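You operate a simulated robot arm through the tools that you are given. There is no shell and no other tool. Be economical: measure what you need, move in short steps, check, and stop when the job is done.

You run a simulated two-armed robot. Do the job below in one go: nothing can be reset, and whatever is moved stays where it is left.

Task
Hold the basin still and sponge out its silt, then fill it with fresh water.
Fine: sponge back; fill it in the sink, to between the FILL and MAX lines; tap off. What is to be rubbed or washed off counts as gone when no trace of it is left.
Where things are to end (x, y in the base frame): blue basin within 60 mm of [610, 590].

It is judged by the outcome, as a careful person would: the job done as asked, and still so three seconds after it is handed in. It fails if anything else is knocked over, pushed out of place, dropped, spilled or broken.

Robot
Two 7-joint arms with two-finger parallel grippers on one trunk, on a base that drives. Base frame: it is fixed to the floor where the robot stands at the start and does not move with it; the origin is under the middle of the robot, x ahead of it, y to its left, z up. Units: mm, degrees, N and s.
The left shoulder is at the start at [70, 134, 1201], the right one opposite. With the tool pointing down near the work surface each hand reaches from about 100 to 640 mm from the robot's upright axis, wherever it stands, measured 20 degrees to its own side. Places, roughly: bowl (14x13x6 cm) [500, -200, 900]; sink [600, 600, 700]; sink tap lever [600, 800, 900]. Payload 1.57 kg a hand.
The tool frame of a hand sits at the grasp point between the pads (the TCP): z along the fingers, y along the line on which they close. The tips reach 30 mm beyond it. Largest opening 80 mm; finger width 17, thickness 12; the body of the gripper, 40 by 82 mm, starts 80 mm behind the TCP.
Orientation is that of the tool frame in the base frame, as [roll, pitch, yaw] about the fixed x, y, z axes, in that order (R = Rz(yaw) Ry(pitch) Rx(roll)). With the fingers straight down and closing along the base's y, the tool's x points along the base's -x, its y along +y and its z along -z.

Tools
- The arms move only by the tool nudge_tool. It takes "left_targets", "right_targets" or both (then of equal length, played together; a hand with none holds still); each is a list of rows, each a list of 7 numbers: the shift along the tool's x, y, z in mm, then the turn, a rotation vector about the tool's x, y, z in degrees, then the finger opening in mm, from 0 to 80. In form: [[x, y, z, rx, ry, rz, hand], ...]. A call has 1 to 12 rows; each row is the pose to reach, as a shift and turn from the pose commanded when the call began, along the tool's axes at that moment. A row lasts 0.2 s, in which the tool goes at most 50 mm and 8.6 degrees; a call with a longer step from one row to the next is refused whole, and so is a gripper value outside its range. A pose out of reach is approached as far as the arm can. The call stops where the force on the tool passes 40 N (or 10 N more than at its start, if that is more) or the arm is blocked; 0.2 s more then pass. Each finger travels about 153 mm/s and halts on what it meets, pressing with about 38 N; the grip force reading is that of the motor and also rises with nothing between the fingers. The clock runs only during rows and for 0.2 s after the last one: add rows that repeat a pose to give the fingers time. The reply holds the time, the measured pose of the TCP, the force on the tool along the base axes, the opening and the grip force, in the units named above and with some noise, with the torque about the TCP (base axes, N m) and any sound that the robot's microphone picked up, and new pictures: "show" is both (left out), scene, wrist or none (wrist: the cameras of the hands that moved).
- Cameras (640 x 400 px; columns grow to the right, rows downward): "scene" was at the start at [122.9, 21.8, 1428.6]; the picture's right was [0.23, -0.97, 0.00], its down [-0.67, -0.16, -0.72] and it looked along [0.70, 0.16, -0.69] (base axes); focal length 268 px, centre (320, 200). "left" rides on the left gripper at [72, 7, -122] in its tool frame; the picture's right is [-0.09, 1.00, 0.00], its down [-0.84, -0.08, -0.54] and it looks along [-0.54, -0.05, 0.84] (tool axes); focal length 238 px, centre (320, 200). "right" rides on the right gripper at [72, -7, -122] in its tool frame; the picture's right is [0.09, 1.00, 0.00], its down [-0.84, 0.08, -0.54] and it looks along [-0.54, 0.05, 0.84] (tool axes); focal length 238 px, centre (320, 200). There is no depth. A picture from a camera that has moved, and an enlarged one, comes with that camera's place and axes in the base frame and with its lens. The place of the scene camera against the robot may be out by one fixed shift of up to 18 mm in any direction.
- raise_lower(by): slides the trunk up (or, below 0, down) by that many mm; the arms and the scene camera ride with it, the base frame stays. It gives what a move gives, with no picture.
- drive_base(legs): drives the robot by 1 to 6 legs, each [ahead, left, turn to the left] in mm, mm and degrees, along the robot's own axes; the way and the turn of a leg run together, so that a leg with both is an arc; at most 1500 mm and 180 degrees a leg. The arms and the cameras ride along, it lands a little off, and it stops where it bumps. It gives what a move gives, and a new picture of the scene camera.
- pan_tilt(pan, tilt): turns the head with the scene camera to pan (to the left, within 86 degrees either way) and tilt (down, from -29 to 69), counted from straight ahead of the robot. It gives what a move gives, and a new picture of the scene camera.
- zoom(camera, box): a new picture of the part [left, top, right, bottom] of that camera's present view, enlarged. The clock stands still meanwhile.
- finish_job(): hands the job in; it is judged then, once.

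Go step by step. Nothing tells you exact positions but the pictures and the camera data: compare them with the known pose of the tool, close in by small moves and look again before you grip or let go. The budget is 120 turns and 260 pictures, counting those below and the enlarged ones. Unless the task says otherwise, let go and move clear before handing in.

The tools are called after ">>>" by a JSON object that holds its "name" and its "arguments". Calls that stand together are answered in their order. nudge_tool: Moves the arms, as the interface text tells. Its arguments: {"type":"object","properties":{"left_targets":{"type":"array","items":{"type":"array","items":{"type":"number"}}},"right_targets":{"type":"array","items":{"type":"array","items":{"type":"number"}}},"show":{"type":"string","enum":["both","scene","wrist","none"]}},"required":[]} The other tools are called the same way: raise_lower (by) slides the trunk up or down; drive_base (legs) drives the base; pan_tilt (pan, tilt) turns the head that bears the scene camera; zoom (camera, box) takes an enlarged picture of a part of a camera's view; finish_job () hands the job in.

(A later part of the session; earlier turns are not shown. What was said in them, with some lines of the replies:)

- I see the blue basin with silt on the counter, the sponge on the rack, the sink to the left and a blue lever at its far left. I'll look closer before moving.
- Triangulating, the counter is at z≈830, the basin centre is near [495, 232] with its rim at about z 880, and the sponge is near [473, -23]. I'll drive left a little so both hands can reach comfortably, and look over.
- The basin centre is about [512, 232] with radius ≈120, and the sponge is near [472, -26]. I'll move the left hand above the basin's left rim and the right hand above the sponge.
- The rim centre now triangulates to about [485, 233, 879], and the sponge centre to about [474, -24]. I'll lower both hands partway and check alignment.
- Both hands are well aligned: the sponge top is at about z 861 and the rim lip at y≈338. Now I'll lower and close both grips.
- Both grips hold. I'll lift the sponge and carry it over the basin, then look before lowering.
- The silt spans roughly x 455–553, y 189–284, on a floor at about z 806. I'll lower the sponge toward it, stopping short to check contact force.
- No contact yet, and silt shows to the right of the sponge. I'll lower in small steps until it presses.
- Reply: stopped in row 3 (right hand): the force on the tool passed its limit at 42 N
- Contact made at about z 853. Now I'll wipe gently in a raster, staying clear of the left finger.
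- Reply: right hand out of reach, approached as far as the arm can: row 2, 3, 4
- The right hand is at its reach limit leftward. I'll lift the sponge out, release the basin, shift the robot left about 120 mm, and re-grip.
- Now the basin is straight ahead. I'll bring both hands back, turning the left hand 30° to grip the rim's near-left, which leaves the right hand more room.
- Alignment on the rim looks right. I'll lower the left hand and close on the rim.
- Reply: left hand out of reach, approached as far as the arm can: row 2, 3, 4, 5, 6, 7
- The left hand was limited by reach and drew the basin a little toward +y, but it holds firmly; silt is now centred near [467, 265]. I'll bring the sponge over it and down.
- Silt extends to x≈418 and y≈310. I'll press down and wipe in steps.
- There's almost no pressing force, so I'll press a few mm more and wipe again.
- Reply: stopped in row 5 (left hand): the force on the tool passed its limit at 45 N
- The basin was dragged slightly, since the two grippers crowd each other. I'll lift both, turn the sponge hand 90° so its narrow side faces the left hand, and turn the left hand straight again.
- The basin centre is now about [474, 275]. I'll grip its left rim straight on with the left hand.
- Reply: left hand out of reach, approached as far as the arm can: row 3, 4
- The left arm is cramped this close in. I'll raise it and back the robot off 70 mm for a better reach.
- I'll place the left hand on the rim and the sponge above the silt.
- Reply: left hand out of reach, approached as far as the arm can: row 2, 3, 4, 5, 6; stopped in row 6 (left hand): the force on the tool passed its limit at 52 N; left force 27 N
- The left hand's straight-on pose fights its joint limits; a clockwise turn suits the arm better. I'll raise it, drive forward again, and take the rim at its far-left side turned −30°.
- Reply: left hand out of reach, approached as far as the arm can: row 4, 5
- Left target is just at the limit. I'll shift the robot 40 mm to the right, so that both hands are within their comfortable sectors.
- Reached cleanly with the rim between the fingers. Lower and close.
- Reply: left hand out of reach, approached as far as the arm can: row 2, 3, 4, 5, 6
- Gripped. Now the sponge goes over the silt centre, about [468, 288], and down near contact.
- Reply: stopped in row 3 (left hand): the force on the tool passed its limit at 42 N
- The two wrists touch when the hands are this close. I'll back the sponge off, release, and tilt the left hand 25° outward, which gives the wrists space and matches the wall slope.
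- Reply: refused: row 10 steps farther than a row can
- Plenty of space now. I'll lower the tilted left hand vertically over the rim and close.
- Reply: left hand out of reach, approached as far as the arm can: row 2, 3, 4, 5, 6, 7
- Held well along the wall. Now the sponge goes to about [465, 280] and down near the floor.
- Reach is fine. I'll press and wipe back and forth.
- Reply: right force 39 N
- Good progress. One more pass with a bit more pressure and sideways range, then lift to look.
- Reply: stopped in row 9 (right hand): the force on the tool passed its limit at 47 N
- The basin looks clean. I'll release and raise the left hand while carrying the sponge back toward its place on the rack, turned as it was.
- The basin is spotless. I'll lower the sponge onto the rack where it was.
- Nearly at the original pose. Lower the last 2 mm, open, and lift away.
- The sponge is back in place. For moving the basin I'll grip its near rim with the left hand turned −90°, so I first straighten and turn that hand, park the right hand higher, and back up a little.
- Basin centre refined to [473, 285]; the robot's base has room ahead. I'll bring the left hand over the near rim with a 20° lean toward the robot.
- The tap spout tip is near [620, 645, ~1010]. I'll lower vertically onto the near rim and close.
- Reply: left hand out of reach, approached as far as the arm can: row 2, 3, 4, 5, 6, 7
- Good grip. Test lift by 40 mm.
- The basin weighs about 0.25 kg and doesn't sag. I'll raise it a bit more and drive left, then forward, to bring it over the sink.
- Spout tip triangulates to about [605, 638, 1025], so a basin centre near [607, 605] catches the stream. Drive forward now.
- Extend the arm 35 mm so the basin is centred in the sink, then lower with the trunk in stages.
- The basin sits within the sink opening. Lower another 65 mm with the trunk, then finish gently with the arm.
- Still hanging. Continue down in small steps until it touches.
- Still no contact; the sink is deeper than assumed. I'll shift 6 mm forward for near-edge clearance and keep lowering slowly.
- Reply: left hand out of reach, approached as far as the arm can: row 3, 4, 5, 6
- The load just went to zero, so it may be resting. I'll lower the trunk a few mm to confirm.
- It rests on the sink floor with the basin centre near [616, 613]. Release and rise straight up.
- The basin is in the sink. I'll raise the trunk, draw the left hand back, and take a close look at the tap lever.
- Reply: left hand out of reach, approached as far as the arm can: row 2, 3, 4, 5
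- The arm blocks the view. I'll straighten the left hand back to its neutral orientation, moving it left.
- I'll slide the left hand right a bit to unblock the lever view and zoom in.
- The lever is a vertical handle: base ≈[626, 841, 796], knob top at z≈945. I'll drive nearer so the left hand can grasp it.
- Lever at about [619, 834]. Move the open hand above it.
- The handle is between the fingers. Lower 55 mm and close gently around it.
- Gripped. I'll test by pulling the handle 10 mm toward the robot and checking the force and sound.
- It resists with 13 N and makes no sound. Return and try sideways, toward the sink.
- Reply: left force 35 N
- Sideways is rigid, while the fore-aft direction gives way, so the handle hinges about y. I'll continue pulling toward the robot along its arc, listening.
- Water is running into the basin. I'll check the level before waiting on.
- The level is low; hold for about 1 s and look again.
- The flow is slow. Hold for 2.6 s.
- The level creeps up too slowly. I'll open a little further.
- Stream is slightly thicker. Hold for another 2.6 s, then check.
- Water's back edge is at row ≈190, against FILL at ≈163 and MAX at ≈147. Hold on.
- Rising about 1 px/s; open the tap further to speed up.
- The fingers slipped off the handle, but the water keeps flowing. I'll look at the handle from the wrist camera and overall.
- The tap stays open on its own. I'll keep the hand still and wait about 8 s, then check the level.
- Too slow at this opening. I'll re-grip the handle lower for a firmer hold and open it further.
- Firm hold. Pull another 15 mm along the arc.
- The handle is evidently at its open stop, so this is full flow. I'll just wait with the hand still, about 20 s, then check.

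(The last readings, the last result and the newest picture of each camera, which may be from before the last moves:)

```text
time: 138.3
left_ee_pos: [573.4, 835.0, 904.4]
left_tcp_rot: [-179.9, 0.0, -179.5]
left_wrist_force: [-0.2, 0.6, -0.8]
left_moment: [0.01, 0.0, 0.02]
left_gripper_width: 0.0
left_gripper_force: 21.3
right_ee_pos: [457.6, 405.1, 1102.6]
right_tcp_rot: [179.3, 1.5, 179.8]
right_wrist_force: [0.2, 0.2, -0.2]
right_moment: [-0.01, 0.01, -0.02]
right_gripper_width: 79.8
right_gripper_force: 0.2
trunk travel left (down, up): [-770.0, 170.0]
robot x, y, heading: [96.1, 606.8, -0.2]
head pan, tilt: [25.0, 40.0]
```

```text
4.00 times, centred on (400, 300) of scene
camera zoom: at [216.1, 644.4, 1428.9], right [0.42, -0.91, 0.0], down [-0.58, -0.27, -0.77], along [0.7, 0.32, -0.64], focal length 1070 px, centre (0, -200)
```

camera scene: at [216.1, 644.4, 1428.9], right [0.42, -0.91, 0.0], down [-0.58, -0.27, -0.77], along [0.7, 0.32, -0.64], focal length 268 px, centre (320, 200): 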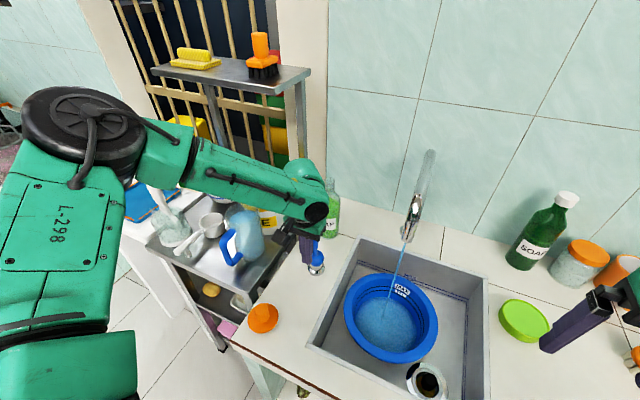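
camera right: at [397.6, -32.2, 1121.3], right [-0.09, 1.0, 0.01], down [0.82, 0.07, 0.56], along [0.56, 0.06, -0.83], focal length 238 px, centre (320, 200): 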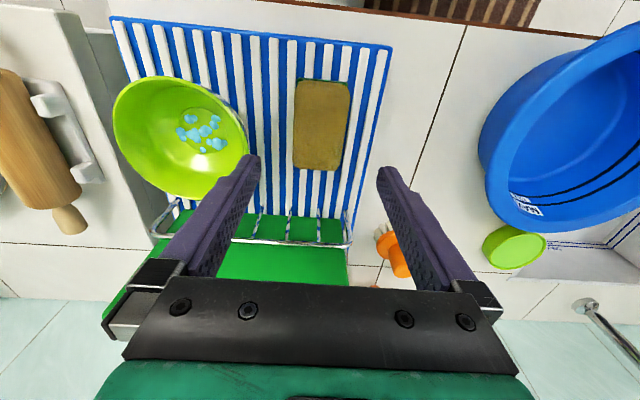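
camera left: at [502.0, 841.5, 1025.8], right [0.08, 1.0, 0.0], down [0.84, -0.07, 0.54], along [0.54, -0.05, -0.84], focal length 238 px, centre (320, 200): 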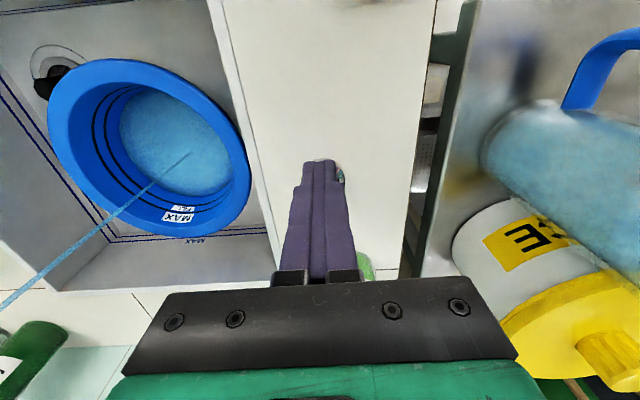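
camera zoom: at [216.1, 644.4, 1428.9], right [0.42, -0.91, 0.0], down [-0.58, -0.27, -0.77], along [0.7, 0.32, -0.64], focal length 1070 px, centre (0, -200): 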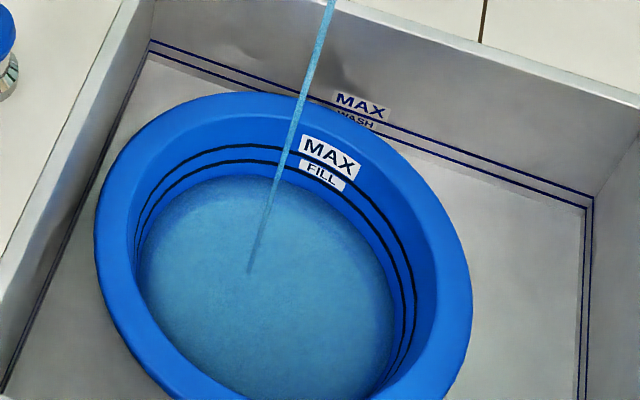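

Back edge at ≈175, rising 0.4 px/s; FILL is at ≈162. Wait another ~29 s.

>>> {"name": "nudge_tool", "arguments": {"left_targets": [[0, 0, 0, 0, 0, 0, 0], [0, 0, 0, 0, 0, 0, 0], [0, 0, 0, 0, 0, 0, 0], [0, 0, 0, 0, 0, 0, 0], [0, 0, 0, 0, 0, 0, 0], [0, 0, 0, 0, 0, 0, 0], [0, 0, 0, 0, 0, 0, 0], [0, 0, 0, 0, 0, 0, 0], [0, 0, 0, 0, 0, 0, 0], [0, 0, 0, 0, 0, 0, 0], [0, 0, 0, 0, 0, 0, 0], [0, 0, 0, 0, 0, 0, 0]], "show": "none"}}

>>> {"name": "nudge_tool", "arguments": {"left_targets": [[0, 0, 0, 0, 0, 0, 0], [0, 0, 0, 0, 0, 0, 0], [0, 0, 0, 0, 0, 0, 0], [0, 0, 0, 0, 0, 0, 0], [0, 0, 0, 0, 0, 0, 0], [0, 0, 0, 0, 0, 0, 0], [0, 0, 0, 0, 0, 0, 0], [0, 0, 0, 0, 0, 0, 0], [0, 0, 0, 0, 0, 0, 0], [0, 0, 0, 0, 0, 0, 0], [0, 0, 0, 0, 0, 0, 0], [0, 0, 0, 0, 0, 0, 0]], "show": "none"}}

>>> {"name": "nudge_tool", "arguments": {"left_targets": [[0, 0, 0, 0, 0, 0, 0], [0, 0, 0, 0, 0, 0, 0], [0, 0, 0, 0, 0, 0, 0], [0, 0, 0, 0, 0, 0, 0], [0, 0, 0, 0, 0, 0, 0], [0, 0, 0, 0, 0, 0, 0], [0, 0, 0, 0, 0, 0, 0], [0, 0, 0, 0, 0, 0, 0], [0, 0, 0, 0, 0, 0, 0], [0, 0, 0, 0, 0, 0, 0], [0, 0, 0, 0, 0, 0, 0], [0, 0, 0, 0, 0, 0, 0]], "show": "none"}}

>>> {"name": "nudge_tool", "arguments": {"left_targets": [[0, 0, 0, 0, 0, 0, 0], [0, 0, 0, 0, 0, 0, 0], [0, 0, 0, 0, 0, 0, 0], [0, 0, 0, 0, 0, 0, 0], [0, 0, 0, 0, 0, 0, 0], [0, 0, 0, 0, 0, 0, 0], [0, 0, 0, 0, 0, 0, 0], [0, 0, 0, 0, 0, 0, 0], [0, 0, 0, 0, 0, 0, 0], [0, 0, 0, 0, 0, 0, 0], [0, 0, 0, 0, 0, 0, 0], [0, 0, 0, 0, 0, 0, 0]], "show": "none"}}

>>> {"name": "nudge_tool", "arguments": {"left_targets": [[0, 0, 0, 0, 0, 0, 0], [0, 0, 0, 0, 0, 0, 0], [0, 0, 0, 0, 0, 0, 0], [0, 0, 0, 0, 0, 0, 0], [0, 0, 0, 0, 0, 0, 0], [0, 0, 0, 0, 0, 0, 0], [0, 0, 0, 0, 0, 0, 0], [0, 0, 0, 0, 0, 0, 0], [0, 0, 0, 0, 0, 0, 0], [0, 0, 0, 0, 0, 0, 0], [0, 0, 0, 0, 0, 0, 0], [0, 0, 0, 0, 0, 0, 0]], "show": "none"}}

>>> {"name": "nudge_tool", "arguments": {"left_targets": [[0, 0, 0, 0, 0, 0, 0], [0, 0, 0, 0, 0, 0, 0], [0, 0, 0, 0, 0, 0, 0], [0, 0, 0, 0, 0, 0, 0], [0, 0, 0, 0, 0, 0, 0], [0, 0, 0, 0, 0, 0, 0], [0, 0, 0, 0, 0, 0, 0], [0, 0, 0, 0, 0, 0, 0], [0, 0, 0, 0, 0, 0, 0], [0, 0, 0, 0, 0, 0, 0], [0, 0, 0, 0, 0, 0, 0], [0, 0, 0, 0, 0, 0, 0]], "show": "none"}}

>>> {"name": "nudge_tool", "arguments": {"left_targets": [[0, 0, 0, 0, 0, 0, 0], [0, 0, 0, 0, 0, 0, 0], [0, 0, 0, 0, 0, 0, 0], [0, 0, 0, 0, 0, 0, 0], [0, 0, 0, 0, 0, 0, 0], [0, 0, 0, 0, 0, 0, 0], [0, 0, 0, 0, 0, 0, 0], [0, 0, 0, 0, 0, 0, 0], [0, 0, 0, 0, 0, 0, 0], [0, 0, 0, 0, 0, 0, 0], [0, 0, 0, 0, 0, 0, 0], [0, 0, 0, 0, 0, 0, 0]], "show": "none"}}

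>>> {"name": "nudge_tool", "arguments": {"left_targets": [[0, 0, 0, 0, 0, 0, 0], [0, 0, 0, 0, 0, 0, 0], [0, 0, 0, 0, 0, 0, 0], [0, 0, 0, 0, 0, 0, 0], [0, 0, 0, 0, 0, 0, 0], [0, 0, 0, 0, 0, 0, 0], [0, 0, 0, 0, 0, 0, 0], [0, 0, 0, 0, 0, 0, 0], [0, 0, 0, 0, 0, 0, 0], [0, 0, 0, 0, 0, 0, 0], [0, 0, 0, 0, 0, 0, 0], [0, 0, 0, 0, 0, 0, 0]], "show": "none"}}

>>> {"name": "nudge_tool", "arguments": {"left_targets": [[0, 0, 0, 0, 0, 0, 0], [0, 0, 0, 0, 0, 0, 0], [0, 0, 0, 0, 0, 0, 0], [0, 0, 0, 0, 0, 0, 0], [0, 0, 0, 0, 0, 0, 0], [0, 0, 0, 0, 0, 0, 0], [0, 0, 0, 0, 0, 0, 0], [0, 0, 0, 0, 0, 0, 0], [0, 0, 0, 0, 0, 0, 0], [0, 0, 0, 0, 0, 0, 0], [0, 0, 0, 0, 0, 0, 0], [0, 0, 0, 0, 0, 0, 0]], "show": "none"}}

>>> {"name": "nudge_tool", "arguments": {"left_targets": [[0, 0, 0, 0, 0, 0, 0], [0, 0, 0, 0, 0, 0, 0], [0, 0, 0, 0, 0, 0, 0], [0, 0, 0, 0, 0, 0, 0], [0, 0, 0, 0, 0, 0, 0], [0, 0, 0, 0, 0, 0, 0], [0, 0, 0, 0, 0, 0, 0], [0, 0, 0, 0, 0, 0, 0], [0, 0, 0, 0, 0, 0, 0], [0, 0, 0, 0, 0, 0, 0], [0, 0, 0, 0, 0, 0, 0], [0, 0, 0, 0, 0, 0, 0]], "show": "none"}}

>>> {"name": "nudge_tool", "arguments": {"left_targets": [[0, 0, 0, 0, 0, 0, 0], [0, 0, 0, 0, 0, 0, 0], [0, 0, 0, 0, 0, 0, 0], [0, 0, 0, 0, 0, 0, 0], [0, 0, 0, 0, 0, 0, 0], [0, 0, 0, 0, 0, 0, 0], [0, 0, 0, 0, 0, 0, 0], [0, 0, 0, 0, 0, 0, 0], [0, 0, 0, 0, 0, 0, 0], [0, 0, 0, 0, 0, 0, 0], [0, 0, 0, 0, 0, 0, 0], [0, 0, 0, 0, 0, 0, 0]], "show": "none"}}

>>> {"name": "zoom", "arguments": {"camera": "scene", "box": [350, 250, 450, 350]}}

```text
time: 140.9
left_ee_pos: [574.2, 835.2, 904.8]
left_tcp_rot: [-179.9, 0.1, -179.6]
left_wrist_force: [-0.6, -0.7, -0.5]
left_moment: [-0.03, 0.01, -0.02]
left_gripper_width: 0.0
left_gripper_force: 21.7
right_ee_pos: [457.8, 405.7, 1102.3]
right_tcp_rot: [179.3, 1.5, 179.8]
right_wrist_force: [0.4, -0.8, -0.4]
right_moment: [0.0, 0.0, 0.02]
right_gripper_width: 80.2
right_gripper_force: 0.1
trunk travel left (down, up): [-770.0, 170.0]
robot x, y, heading: [101.5, 606.1, -0.4]
head pan, tilt: [25.0, 40.0]
```

```text
time: 143.5
left_ee_pos: [574.0, 836.1, 905.0]
left_tcp_rot: [-179.8, 0.0, -179.5]
left_wrist_force: [-0.5, 0.6, 0.0]
left_moment: [-0.03, 0.04, -0.01]
left_gripper_width: 0.0
left_gripper_force: 21.5
right_ee_pos: [455.7, 406.8, 1103.7]
right_tcp_rot: [179.3, 1.6, 179.8]
right_wrist_force: [-0.3, -0.2, -0.1]
right_moment: [0.01, -0.02, -0.05]
right_gripper_width: 79.8
right_gripper_force: 0.0
trunk travel left (down, up): [-770.0, 170.0]
robot x, y, heading: [98.5, 602.6, -0.5]
head pan, tilt: [25.0, 40.0]
```

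```text
time: 146.1
left_ee_pos: [574.0, 836.5, 904.0]
left_tcp_rot: [-179.8, 0.0, -179.5]
left_wrist_force: [-0.9, 0.2, -0.1]
left_moment: [0.0, -0.01, -0.03]
left_gripper_width: 0.0
left_gripper_force: 21.2
right_ee_pos: [457.2, 406.1, 1101.5]
right_tcp_rot: [179.3, 1.5, 179.9]
right_wrist_force: [-0.1, 0.4, 0.1]
right_moment: [0.0, 0.0, -0.01]
right_gripper_width: 80.0
right_gripper_force: 0.0
trunk travel left (down, up): [-770.0, 170.0]
robot x, y, heading: [97.3, 605.4, -0.6]
head pan, tilt: [25.0, 40.0]
```

```text
time: 148.7
left_ee_pos: [573.6, 834.9, 904.2]
left_tcp_rot: [-179.8, -0.1, -179.5]
left_wrist_force: [0.9, 0.0, 0.0]
left_moment: [-0.03, 0.02, 0.0]
left_gripper_width: 0.0
left_gripper_force: 21.3
right_ee_pos: [456.8, 405.4, 1103.2]
right_tcp_rot: [179.3, 1.5, 179.8]
right_wrist_force: [-0.6, -1.0, 1.1]
right_moment: [0.01, -0.02, 0.01]
right_gripper_width: 80.1
right_gripper_force: 0.1
trunk travel left (down, up): [-770.0, 170.0]
robot x, y, heading: [96.4, 604.6, -0.4]
head pan, tilt: [25.0, 40.0]
```

```text
time: 151.3
left_ee_pos: [574.1, 835.7, 904.6]
left_tcp_rot: [-179.9, -0.1, -179.6]
left_wrist_force: [-0.1, 0.7, -0.2]
left_moment: [-0.01, -0.02, -0.01]
left_gripper_width: 0.0
left_gripper_force: 21.3
right_ee_pos: [455.9, 406.4, 1102.7]
right_tcp_rot: [179.3, 1.5, 179.8]
right_wrist_force: [-0.8, 0.3, -0.3]
right_moment: [-0.03, 0.0, 0.0]
right_gripper_width: 80.1
right_gripper_force: 0.0
trunk travel left (down, up): [-770.0, 170.0]
robot x, y, heading: [93.6, 609.3, -0.2]
head pan, tilt: [25.0, 40.0]
```

```text
time: 153.9
left_ee_pos: [574.0, 834.8, 902.8]
left_tcp_rot: [-179.9, 0.0, -179.6]
left_wrist_force: [0.2, 0.4, -0.3]
left_moment: [0.0, 0.0, 0.01]
left_gripper_width: 0.0
left_gripper_force: 21.1
right_ee_pos: [457.0, 404.3, 1102.8]
right_tcp_rot: [179.4, 1.5, 179.8]
right_wrist_force: [0.7, 0.6, 0.1]
right_moment: [-0.05, 0.03, -0.03]
right_gripper_width: 79.7
right_gripper_force: 0.1
trunk travel left (down, up): [-770.0, 170.0]
robot x, y, heading: [98.0, 603.5, -0.5]
head pan, tilt: [25.0, 40.0]
```

```text
time: 156.5
left_ee_pos: [572.1, 834.8, 904.8]
left_tcp_rot: [-179.8, -0.1, -179.5]
left_wrist_force: [0.3, 0.4, 0.2]
left_moment: [0.0, 0.01, -0.01]
left_gripper_width: 0.0
left_gripper_force: 20.5
right_ee_pos: [457.4, 405.2, 1102.9]
right_tcp_rot: [179.4, 1.5, 179.8]
right_wrist_force: [0.7, 0.3, -0.3]
right_moment: [0.01, 0.0, -0.01]
right_gripper_width: 80.1
right_gripper_force: 0.0
trunk travel left (down, up): [-770.0, 170.0]
robot x, y, heading: [97.0, 604.1, -0.2]
head pan, tilt: [25.0, 40.0]
```

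```text
time: 159.1
left_ee_pos: [574.8, 834.9, 905.2]
left_tcp_rot: [-179.8, 0.0, -179.5]
left_wrist_force: [0.0, -0.1, 1.3]
left_moment: [-0.01, 0.02, 0.01]
left_gripper_width: 0.0
left_gripper_force: 21.5
right_ee_pos: [457.2, 406.2, 1103.6]
right_tcp_rot: [179.2, 1.5, 179.8]
right_wrist_force: [-0.1, 0.1, 0.7]
right_moment: [0.0, -0.01, 0.0]
right_gripper_width: 79.9
right_gripper_force: 0.0
trunk travel left (down, up): [-770.0, 170.0]
robot x, y, heading: [94.3, 603.5, -0.5]
head pan, tilt: [25.0, 40.0]
```

```text
time: 161.7
left_ee_pos: [573.5, 835.2, 904.1]
left_tcp_rot: [-179.8, 0.0, -179.4]
left_wrist_force: [0.3, 0.8, -0.6]
left_moment: [-0.03, 0.01, 0.03]
left_gripper_width: 0.1
left_gripper_force: 21.5
right_ee_pos: [456.6, 405.4, 1102.7]
right_tcp_rot: [179.2, 1.5, 179.8]
right_wrist_force: [0.2, 0.7, 0.9]
right_moment: [-0.03, -0.02, 0.0]
right_gripper_width: 80.0
right_gripper_force: 0.2
trunk travel left (down, up): [-770.0, 170.0]
robot x, y, heading: [97.0, 604.5, -0.3]
head pan, tilt: [25.0, 40.0]
```

```text
time: 164.3
left_ee_pos: [573.8, 835.2, 904.9]
left_tcp_rot: [-179.8, 0.0, -179.5]
left_wrist_force: [-0.9, -0.3, -0.1]
left_moment: [-0.01, 0.01, -0.04]
left_gripper_width: 0.0
left_gripper_force: 21.1
right_ee_pos: [456.8, 405.8, 1103.5]
right_tcp_rot: [179.3, 1.6, 179.8]
right_wrist_force: [-0.4, -0.6, -0.5]
right_moment: [0.01, -0.01, -0.04]
right_gripper_width: 80.0
right_gripper_force: 0.1
trunk travel left (down, up): [-770.0, 170.0]
robot x, y, heading: [98.5, 607.1, -0.4]
head pan, tilt: [25.0, 40.0]
```

```text
time: 166.9
left_ee_pos: [573.3, 835.2, 906.0]
left_tcp_rot: [-179.8, 0.1, -179.5]
left_wrist_force: [0.9, 0.7, 0.4]
left_moment: [-0.01, -0.03, -0.03]
left_gripper_width: 0.2
left_gripper_force: 21.3
right_ee_pos: [456.3, 405.0, 1102.7]
right_tcp_rot: [179.3, 1.4, 179.8]
right_wrist_force: [0.7, -0.1, -0.2]
right_moment: [-0.02, -0.01, 0.0]
right_gripper_width: 80.0
right_gripper_force: 0.1
trunk travel left (down, up): [-770.0, 170.0]
robot x, y, heading: [99.8, 606.9, -0.5]
head pan, tilt: [25.0, 40.0]
```

```text
4.00 times, centred on (400, 300) of scene
camera zoom: at [216.1, 644.4, 1428.9], right [0.42, -0.91, 0.0], down [-0.58, -0.27, -0.77], along [0.7, 0.32, -0.64], focal length 1070 px, centre (0, -200)
```

zoom: 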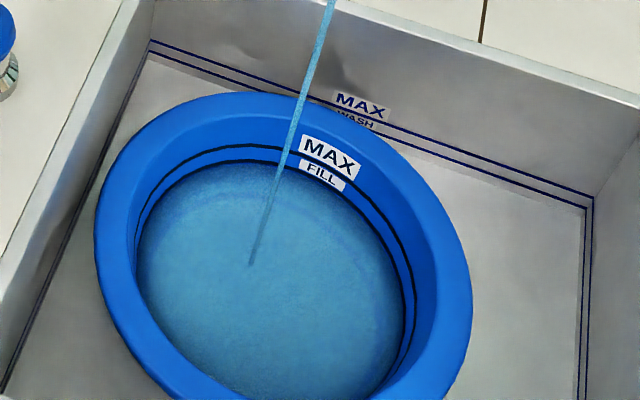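

The water has just reached FILL. I'll wait about 15 s more to reach the middle of the band, then check.

>>> {"name": "nudge_tool", "arguments": {"left_targets": [[0, 0, 0, 0, 0, 0, 0], [0, 0, 0, 0, 0, 0, 0], [0, 0, 0, 0, 0, 0, 0], [0, 0, 0, 0, 0, 0, 0], [0, 0, 0, 0, 0, 0, 0], [0, 0, 0, 0, 0, 0, 0], [0, 0, 0, 0, 0, 0, 0], [0, 0, 0, 0, 0, 0, 0], [0, 0, 0, 0, 0, 0, 0], [0, 0, 0, 0, 0, 0, 0], [0, 0, 0, 0, 0, 0, 0], [0, 0, 0, 0, 0, 0, 0]], "show": "none"}}

>>> {"name": "nudge_tool", "arguments": {"left_targets": [[0, 0, 0, 0, 0, 0, 0], [0, 0, 0, 0, 0, 0, 0], [0, 0, 0, 0, 0, 0, 0], [0, 0, 0, 0, 0, 0, 0], [0, 0, 0, 0, 0, 0, 0], [0, 0, 0, 0, 0, 0, 0], [0, 0, 0, 0, 0, 0, 0], [0, 0, 0, 0, 0, 0, 0], [0, 0, 0, 0, 0, 0, 0], [0, 0, 0, 0, 0, 0, 0], [0, 0, 0, 0, 0, 0, 0], [0, 0, 0, 0, 0, 0, 0]], "show": "none"}}

>>> {"name": "nudge_tool", "arguments": {"left_targets": [[0, 0, 0, 0, 0, 0, 0], [0, 0, 0, 0, 0, 0, 0], [0, 0, 0, 0, 0, 0, 0], [0, 0, 0, 0, 0, 0, 0], [0, 0, 0, 0, 0, 0, 0], [0, 0, 0, 0, 0, 0, 0], [0, 0, 0, 0, 0, 0, 0], [0, 0, 0, 0, 0, 0, 0], [0, 0, 0, 0, 0, 0, 0], [0, 0, 0, 0, 0, 0, 0], [0, 0, 0, 0, 0, 0, 0], [0, 0, 0, 0, 0, 0, 0]], "show": "none"}}

>>> {"name": "nudge_tool", "arguments": {"left_targets": [[0, 0, 0, 0, 0, 0, 0], [0, 0, 0, 0, 0, 0, 0], [0, 0, 0, 0, 0, 0, 0], [0, 0, 0, 0, 0, 0, 0], [0, 0, 0, 0, 0, 0, 0], [0, 0, 0, 0, 0, 0, 0], [0, 0, 0, 0, 0, 0, 0], [0, 0, 0, 0, 0, 0, 0], [0, 0, 0, 0, 0, 0, 0], [0, 0, 0, 0, 0, 0, 0], [0, 0, 0, 0, 0, 0, 0], [0, 0, 0, 0, 0, 0, 0]], "show": "none"}}

>>> {"name": "nudge_tool", "arguments": {"left_targets": [[0, 0, 0, 0, 0, 0, 0], [0, 0, 0, 0, 0, 0, 0], [0, 0, 0, 0, 0, 0, 0], [0, 0, 0, 0, 0, 0, 0], [0, 0, 0, 0, 0, 0, 0], [0, 0, 0, 0, 0, 0, 0], [0, 0, 0, 0, 0, 0, 0], [0, 0, 0, 0, 0, 0, 0], [0, 0, 0, 0, 0, 0, 0], [0, 0, 0, 0, 0, 0, 0], [0, 0, 0, 0, 0, 0, 0], [0, 0, 0, 0, 0, 0, 0]], "show": "none"}}

>>> {"name": "zoom", "arguments": {"camera": "scene", "box": [350, 250, 450, 350]}}

```text
time: 169.5
left_ee_pos: [572.7, 836.1, 905.8]
left_tcp_rot: [-179.8, 0.0, -179.5]
left_wrist_force: [0.2, 0.2, -0.9]
left_moment: [0.02, -0.01, 0.02]
left_gripper_width: 0.2
left_gripper_force: 21.1
right_ee_pos: [457.9, 407.0, 1104.0]
right_tcp_rot: [179.3, 1.5, 179.8]
right_wrist_force: [-0.3, 0.0, 0.1]
right_moment: [-0.02, -0.02, -0.01]
right_gripper_width: 80.1
right_gripper_force: 0.1
trunk travel left (down, up): [-770.0, 170.0]
robot x, y, heading: [97.6, 607.2, -0.1]
head pan, tilt: [25.0, 40.0]
```

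```text
time: 172.1
left_ee_pos: [572.1, 835.1, 905.2]
left_tcp_rot: [-179.7, 0.1, -179.5]
left_wrist_force: [0.6, 0.4, -0.9]
left_moment: [0.02, -0.01, 0.0]
left_gripper_width: 0.1
left_gripper_force: 21.6
right_ee_pos: [458.0, 405.7, 1103.5]
right_tcp_rot: [179.3, 1.5, 179.7]
right_wrist_force: [-0.1, -0.8, 0.4]
right_moment: [0.0, 0.0, -0.01]
right_gripper_width: 79.7
right_gripper_force: 0.1
trunk travel left (down, up): [-770.0, 170.0]
robot x, y, heading: [92.7, 605.9, -0.1]
head pan, tilt: [25.0, 40.0]
```

```text
time: 174.7
left_ee_pos: [573.8, 834.6, 904.2]
left_tcp_rot: [-179.8, 0.0, -179.5]
left_wrist_force: [-0.3, -0.3, 0.1]
left_moment: [-0.01, 0.05, 0.0]
left_gripper_width: 0.2
left_gripper_force: 21.3
right_ee_pos: [457.8, 405.3, 1102.4]
right_tcp_rot: [179.3, 1.6, 179.8]
right_wrist_force: [0.1, 0.0, -0.3]
right_moment: [-0.03, 0.01, -0.01]
right_gripper_width: 79.7
right_gripper_force: 0.1
trunk travel left (down, up): [-770.0, 170.0]
robot x, y, heading: [94.6, 607.3, -0.4]
head pan, tilt: [25.0, 40.0]
```

```text
time: 177.3
left_ee_pos: [573.0, 835.5, 904.3]
left_tcp_rot: [-179.8, 0.1, -179.6]
left_wrist_force: [-0.5, -0.7, 0.0]
left_moment: [0.0, 0.02, 0.0]
left_gripper_width: 0.2
left_gripper_force: 21.6
right_ee_pos: [456.7, 405.0, 1103.2]
right_tcp_rot: [179.2, 1.5, 179.7]
right_wrist_force: [-0.7, -0.4, -0.1]
right_moment: [-0.01, -0.01, -0.02]
right_gripper_width: 80.3
right_gripper_force: 0.0
trunk travel left (down, up): [-770.0, 170.0]
robot x, y, heading: [94.1, 605.0, -0.2]
head pan, tilt: [25.0, 40.0]
```

```text
time: 179.9
left_ee_pos: [573.5, 835.3, 904.8]
left_tcp_rot: [-179.8, 0.0, -179.5]
left_wrist_force: [0.6, -0.1, -0.2]
left_moment: [0.01, -0.02, 0.01]
left_gripper_width: 0.0
left_gripper_force: 21.4
right_ee_pos: [457.0, 405.4, 1102.0]
right_tcp_rot: [179.3, 1.5, 179.8]
right_wrist_force: [-0.5, 0.4, 0.2]
right_moment: [0.02, 0.03, 0.01]
right_gripper_width: 80.1
right_gripper_force: 0.0
trunk travel left (down, up): [-770.0, 170.0]
robot x, y, heading: [96.8, 609.0, -0.3]
head pan, tilt: [25.0, 40.0]
```

```text
4.00 times, centred on (400, 300) of scene
camera zoom: at [216.1, 644.4, 1428.9], right [0.42, -0.91, 0.0], down [-0.58, -0.27, -0.77], along [0.7, 0.32, -0.64], focal length 1070 px, centre (0, -200)
```

zoom: 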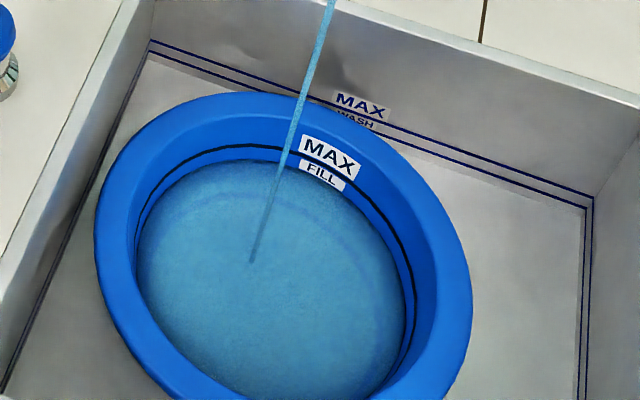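

FILL is now submerged, with the edge at ≈159 and MAX at ≈147. Wait 10 s more, then shut it.

>>> {"name": "nudge_tool", "arguments": {"left_targets": [[0, 0, 0, 0, 0, 0, 0], [0, 0, 0, 0, 0, 0, 0], [0, 0, 0, 0, 0, 0, 0], [0, 0, 0, 0, 0, 0, 0], [0, 0, 0, 0, 0, 0, 0], [0, 0, 0, 0, 0, 0, 0], [0, 0, 0, 0, 0, 0, 0], [0, 0, 0, 0, 0, 0, 0], [0, 0, 0, 0, 0, 0, 0], [0, 0, 0, 0, 0, 0, 0], [0, 0, 0, 0, 0, 0, 0], [0, 0, 0, 0, 0, 0, 0]], "show": "none"}}

>>> {"name": "nudge_tool", "arguments": {"left_targets": [[0, 0, 0, 0, 0, 0, 0], [0, 0, 0, 0, 0, 0, 0], [0, 0, 0, 0, 0, 0, 0], [0, 0, 0, 0, 0, 0, 0], [0, 0, 0, 0, 0, 0, 0], [0, 0, 0, 0, 0, 0, 0], [0, 0, 0, 0, 0, 0, 0], [0, 0, 0, 0, 0, 0, 0], [0, 0, 0, 0, 0, 0, 0], [0, 0, 0, 0, 0, 0, 0], [0, 0, 0, 0, 0, 0, 0], [0, 0, 0, 0, 0, 0, 0]], "show": "none"}}

>>> {"name": "nudge_tool", "arguments": {"left_targets": [[0, 0, 0, 0, 0, 0, 0], [0, 0, 0, 0, 0, 0, 0], [0, 0, 0, 0, 0, 0, 0], [0, 0, 0, 0, 0, 0, 0], [0, 0, 0, 0, 0, 0, 0], [0, 0, 0, 0, 0, 0, 0], [0, 0, 0, 0, 0, 0, 0], [0, 0, 0, 0, 0, 0, 0], [0, 0, 0, 0, 0, 0, 0], [0, 0, 0, 0, 0, 0, 0], [0, 0, 0, 0, 0, 0, 0], [0, 0, 0, 0, 0, 0, 0]], "show": "none"}}

>>> {"name": "zoom", "arguments": {"camera": "scene", "box": [350, 250, 450, 350]}}

```text
time: 182.5
left_ee_pos: [573.5, 835.5, 905.4]
left_tcp_rot: [-179.8, 0.0, -179.4]
left_wrist_force: [-0.3, 0.2, 0.0]
left_moment: [0.02, -0.02, 0.02]
left_gripper_width: 0.0
left_gripper_force: 21.4
right_ee_pos: [456.4, 405.1, 1104.1]
right_tcp_rot: [179.3, 1.5, 180.0]
right_wrist_force: [-0.2, -0.8, -0.3]
right_moment: [-0.01, -0.01, 0.01]
right_gripper_width: 79.8
right_gripper_force: 0.0
trunk travel left (down, up): [-770.0, 170.0]
robot x, y, heading: [93.5, 602.5, -0.3]
head pan, tilt: [25.0, 40.0]
```

```text
time: 185.1
left_ee_pos: [573.1, 835.6, 903.9]
left_tcp_rot: [-179.8, 0.0, -179.5]
left_wrist_force: [-0.8, 0.2, 0.2]
left_moment: [-0.01, 0.02, 0.03]
left_gripper_width: 0.0
left_gripper_force: 21.0
right_ee_pos: [455.6, 405.6, 1102.5]
right_tcp_rot: [179.3, 1.4, 179.9]
right_wrist_force: [0.2, 0.0, -0.1]
right_moment: [-0.02, 0.0, 0.0]
right_gripper_width: 79.9
right_gripper_force: 0.0
trunk travel left (down, up): [-770.0, 170.0]
robot x, y, heading: [98.8, 607.5, -0.3]
head pan, tilt: [25.0, 40.0]
```

```text
time: 187.7
left_ee_pos: [572.2, 835.0, 904.5]
left_tcp_rot: [-179.8, -0.1, -179.5]
left_wrist_force: [0.1, 0.0, 0.1]
left_moment: [0.0, 0.0, 0.03]
left_gripper_width: 0.0
left_gripper_force: 21.8
right_ee_pos: [457.5, 404.8, 1103.0]
right_tcp_rot: [179.3, 1.5, 179.8]
right_wrist_force: [-0.3, -0.1, 0.4]
right_moment: [-0.03, 0.02, 0.02]
right_gripper_width: 80.0
right_gripper_force: 0.2
trunk travel left (down, up): [-770.0, 170.0]
robot x, y, heading: [96.8, 606.4, -0.4]
head pan, tilt: [25.0, 40.0]
```

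```text
4.00 times, centred on (400, 300) of scene
camera zoom: at [216.1, 644.4, 1428.9], right [0.42, -0.91, 0.0], down [-0.58, -0.27, -0.77], along [0.7, 0.32, -0.64], focal length 1070 px, centre (0, -200)
```

zoom: 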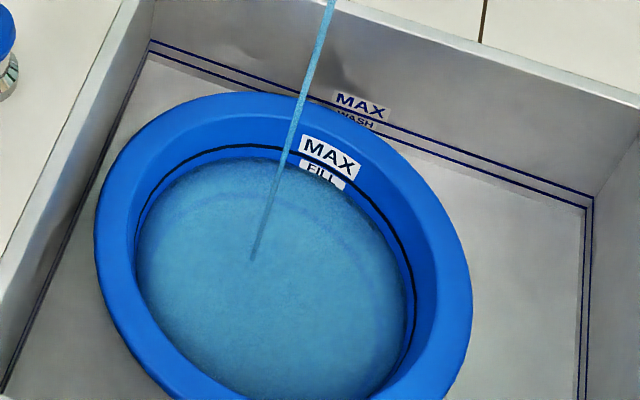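

The edge is at ≈156, mid-band. Now I push the handle back upright with the closed fingers.

>>> {"name": "nudge_tool", "arguments": {"left_targets": [[-6, 0, 0, 0, 0, 0, 0], [-12, 0, -1, 0, 0, 0, 0], [-18, 0, -1, 0, 0, 0, 0], [-22, 0, -1, 0, 0, 0, 0], [-22, 0, -1, 0, 0, 0, 0]]}}

```text
time: 188.9
left_ee_pos: [595.3, 834.7, 905.5]
left_tcp_rot: [-179.8, 0.0, -179.5]
left_wrist_force: [-0.4, 1.0, -0.1]
left_moment: [-0.02, 0.02, 0.02]
left_gripper_width: 0.0
left_gripper_force: 21.5
right_ee_pos: [457.3, 405.0, 1102.4]
right_tcp_rot: [179.2, 1.5, 179.8]
right_wrist_force: [-0.2, -0.4, 0.6]
right_moment: [-0.03, 0.03, -0.01]
right_gripper_width: 80.1
right_gripper_force: 0.2
trunk travel left (down, up): [-770.0, 170.0]
robot x, y, heading: [96.7, 607.6, -0.4]
head pan, tilt: [25.0, 40.0]
camera scene: at [216.1, 644.4, 1428.9], right [0.42, -0.91, 0.0], down [-0.58, -0.27, -0.77], along [0.7, 0.32, -0.64], focal length 268 px, centre (320, 200)
camera left: at [524.7, 840.9, 1026.5], right [0.08, 1.0, 0.0], down [0.84, -0.07, 0.54], along [0.54, -0.05, -0.84], focal length 238 px, centre (320, 200)
```

scene: 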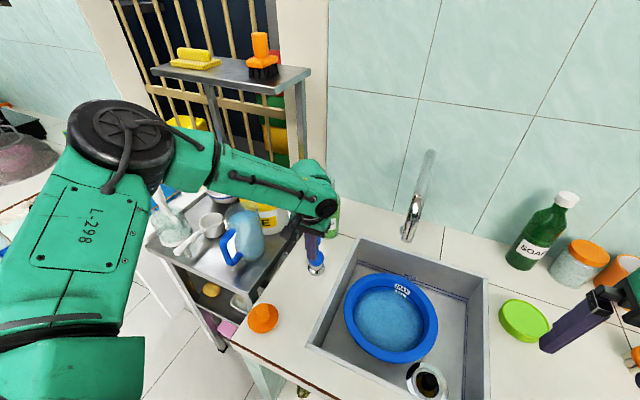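
left: 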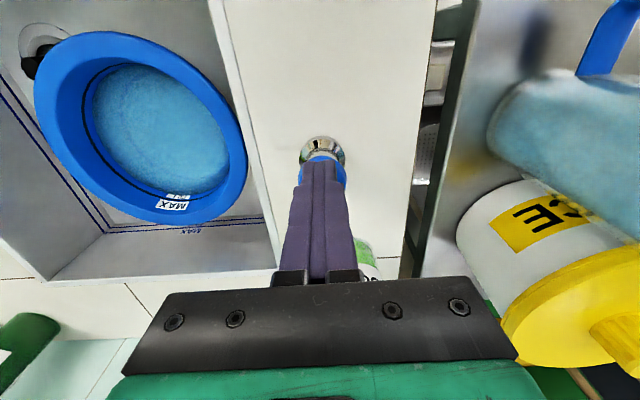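

The stream has stopped. A final 3 mm press to make sure, then I'll back away and check.

>>> {"name": "nudge_tool", "arguments": {"left_targets": [[-3, 0, 0, 0, 0, 0, 0], [-3, 0, 0, 0, 0, 0, 0], [20, 0, 0, 0, 0, 0, 0], [60, 0, -20, 0, 0, 0, 0], [100, 0, -60, 0, 0, 0, 0], [140, 0, -100, 0, 0, 0, 0], [170, 0, -140, 0, 0, 0, 0]]}}

>>> {"name": "zoom", "arguments": {"camera": "scene", "box": [350, 250, 450, 350]}}

>>> {"name": "zoom", "arguments": {"camera": "left", "box": [0, 60, 400, 310]}}

```text
refused: row 5 steps farther than a row can; nothing moved
```

```text
4.00 times, centred on (400, 300) of scene
camera zoom: at [216.1, 644.4, 1428.9], right [0.42, -0.91, 0.0], down [-0.58, -0.27, -0.77], along [0.7, 0.32, -0.64], focal length 1070 px, centre (0, -200)
```

zoom: 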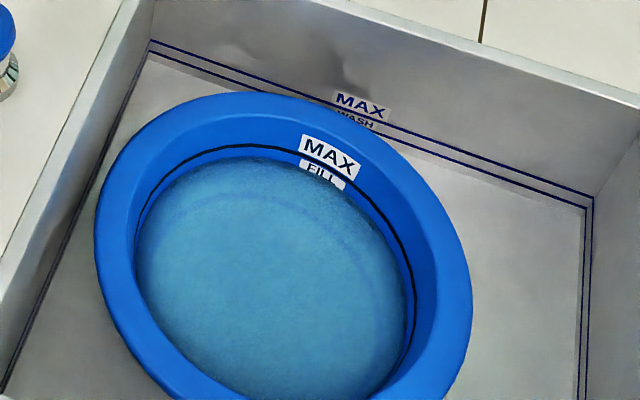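

```text
1.60 times, centred on (200, 185) of left
camera zoom: at [524.7, 840.9, 1026.5], right [0.08, 1.0, 0.0], down [0.84, -0.07, 0.54], along [0.54, -0.05, -0.84], focal length 381 px, centre (512, 224)
```

zoom: 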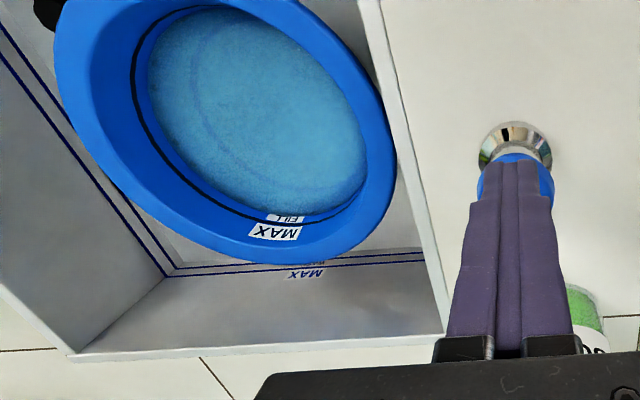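

The level is between FILL (submerged) and MAX (above the water). Now a small final press, then back off in smaller steps.

>>> {"name": "nudge_tool", "arguments": {"left_targets": [[-3, 0, 0, 0, 0, 0, 0], [-3, 0, 0, 0, 0, 0, 0], [20, 0, 0, 0, 0, 0, 0], [55, 0, -15, 0, 0, 0, 0], [85, 0, -45, 0, 0, 0, 0], [115, 0, -80, 0, 0, 0, 0], [145, 0, -115, 0, 0, 0, 0], [165, 0, -150, 0, 0, 0, 0]]}}

>>> {"name": "zoom", "arguments": {"camera": "left", "box": [200, 100, 440, 250]}}

>>> {"name": "zoom", "arguments": {"camera": "scene", "box": [270, 130, 470, 370]}}

```text
time: 190.7
left_ee_pos: [430.2, 833.6, 1054.7]
left_tcp_rot: [-179.9, -0.1, -179.5]
left_wrist_force: [-0.2, 0.9, 0.4]
left_moment: [-0.02, -0.02, 0.02]
left_gripper_width: 0.0
left_gripper_force: 20.8
right_ee_pos: [456.1, 404.7, 1103.0]
right_tcp_rot: [179.3, 1.6, 179.8]
right_wrist_force: [-0.1, 0.7, 0.5]
right_moment: [0.0, -0.02, 0.0]
right_gripper_width: 80.3
right_gripper_force: 0.1
trunk travel left (down, up): [-770.0, 170.0]
robot x, y, heading: [96.3, 608.3, -0.2]
head pan, tilt: [25.0, 40.0]
camera scene: at [214.8, 644.3, 1429.0], right [0.42, -0.91, 0.0], down [-0.58, -0.27, -0.77], along [0.7, 0.32, -0.64], focal length 268 px, centre (320, 200)
camera left: at [358.8, 840.2, 1175.7], right [0.08, 1.0, 0.0], down [0.84, -0.07, 0.54], along [0.54, -0.05, -0.84], focal length 238 px, centre (320, 200)
```

scene: 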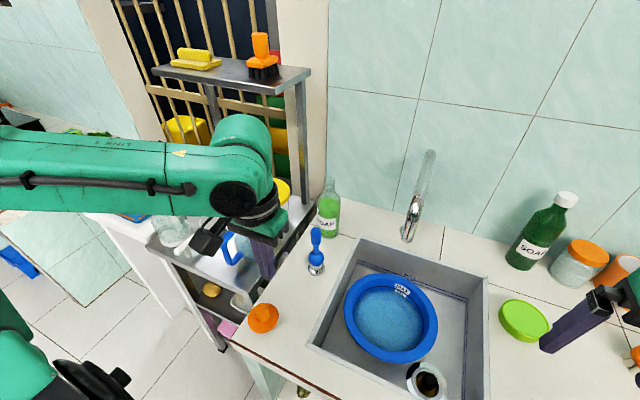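
left: 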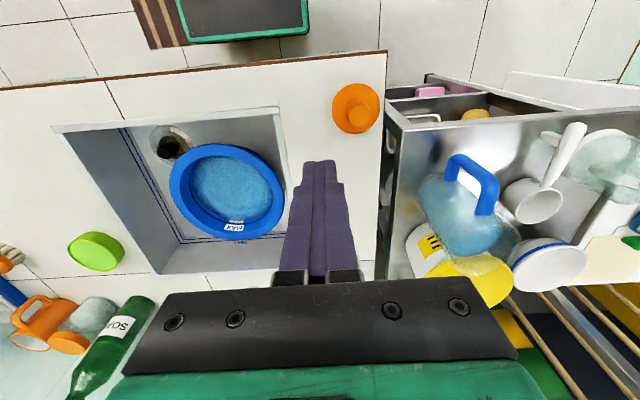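

```text
2.67 times, centred on (320, 175) of left
camera zoom: at [358.8, 840.2, 1175.7], right [0.08, 1.0, 0.0], down [0.84, -0.07, 0.54], along [0.54, -0.05, -0.84], focal length 636 px, centre (320, 267)
```

zoom: 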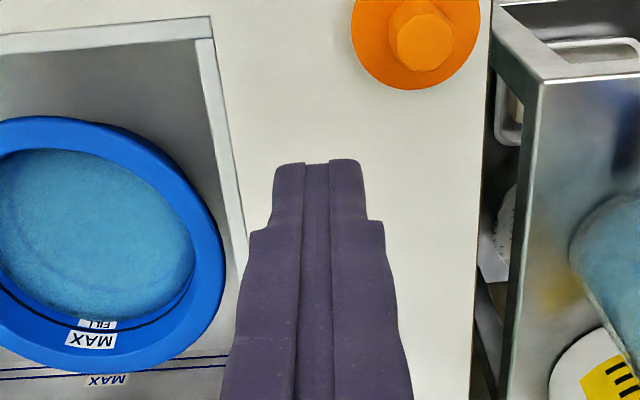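

```text
1.67 times, centred on (370, 250) of scene
camera zoom: at [214.8, 644.3, 1429.0], right [0.42, -0.91, 0.0], down [-0.58, -0.27, -0.77], along [0.7, 0.32, -0.64], focal length 446 px, centre (237, 117)
```

zoom: 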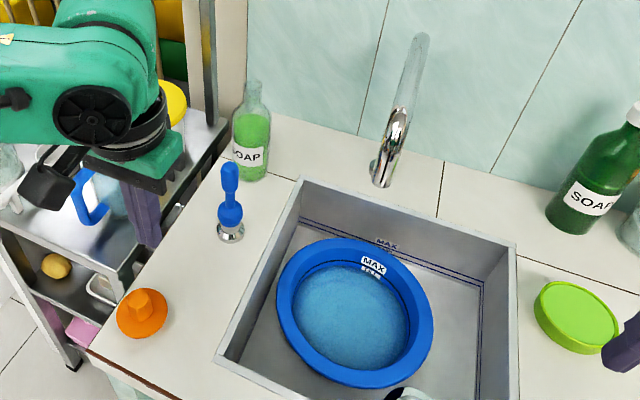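

The tap is off with its handle upright. The clean basin sits at about [605, 617] in the sink with the water between FILL and MAX, the sponge is back on the rack, and both hands are clear, so I'm handing in.

>>> {"name": "finish_job", "arguments": {}}

```text
The job is handed in.
```

The silt is sponged out with no trace left in the pictures, and the sponge is back where it was on the rack. The basin stands in the sink at about [605, 617], roughly 30 mm from the target. The water is between FILL and MAX, and the tap is off.

While I was sponging, the basin slid a few centimetres on the counter before I found a hold that kept it still. Nothing else was knocked over or spilled.
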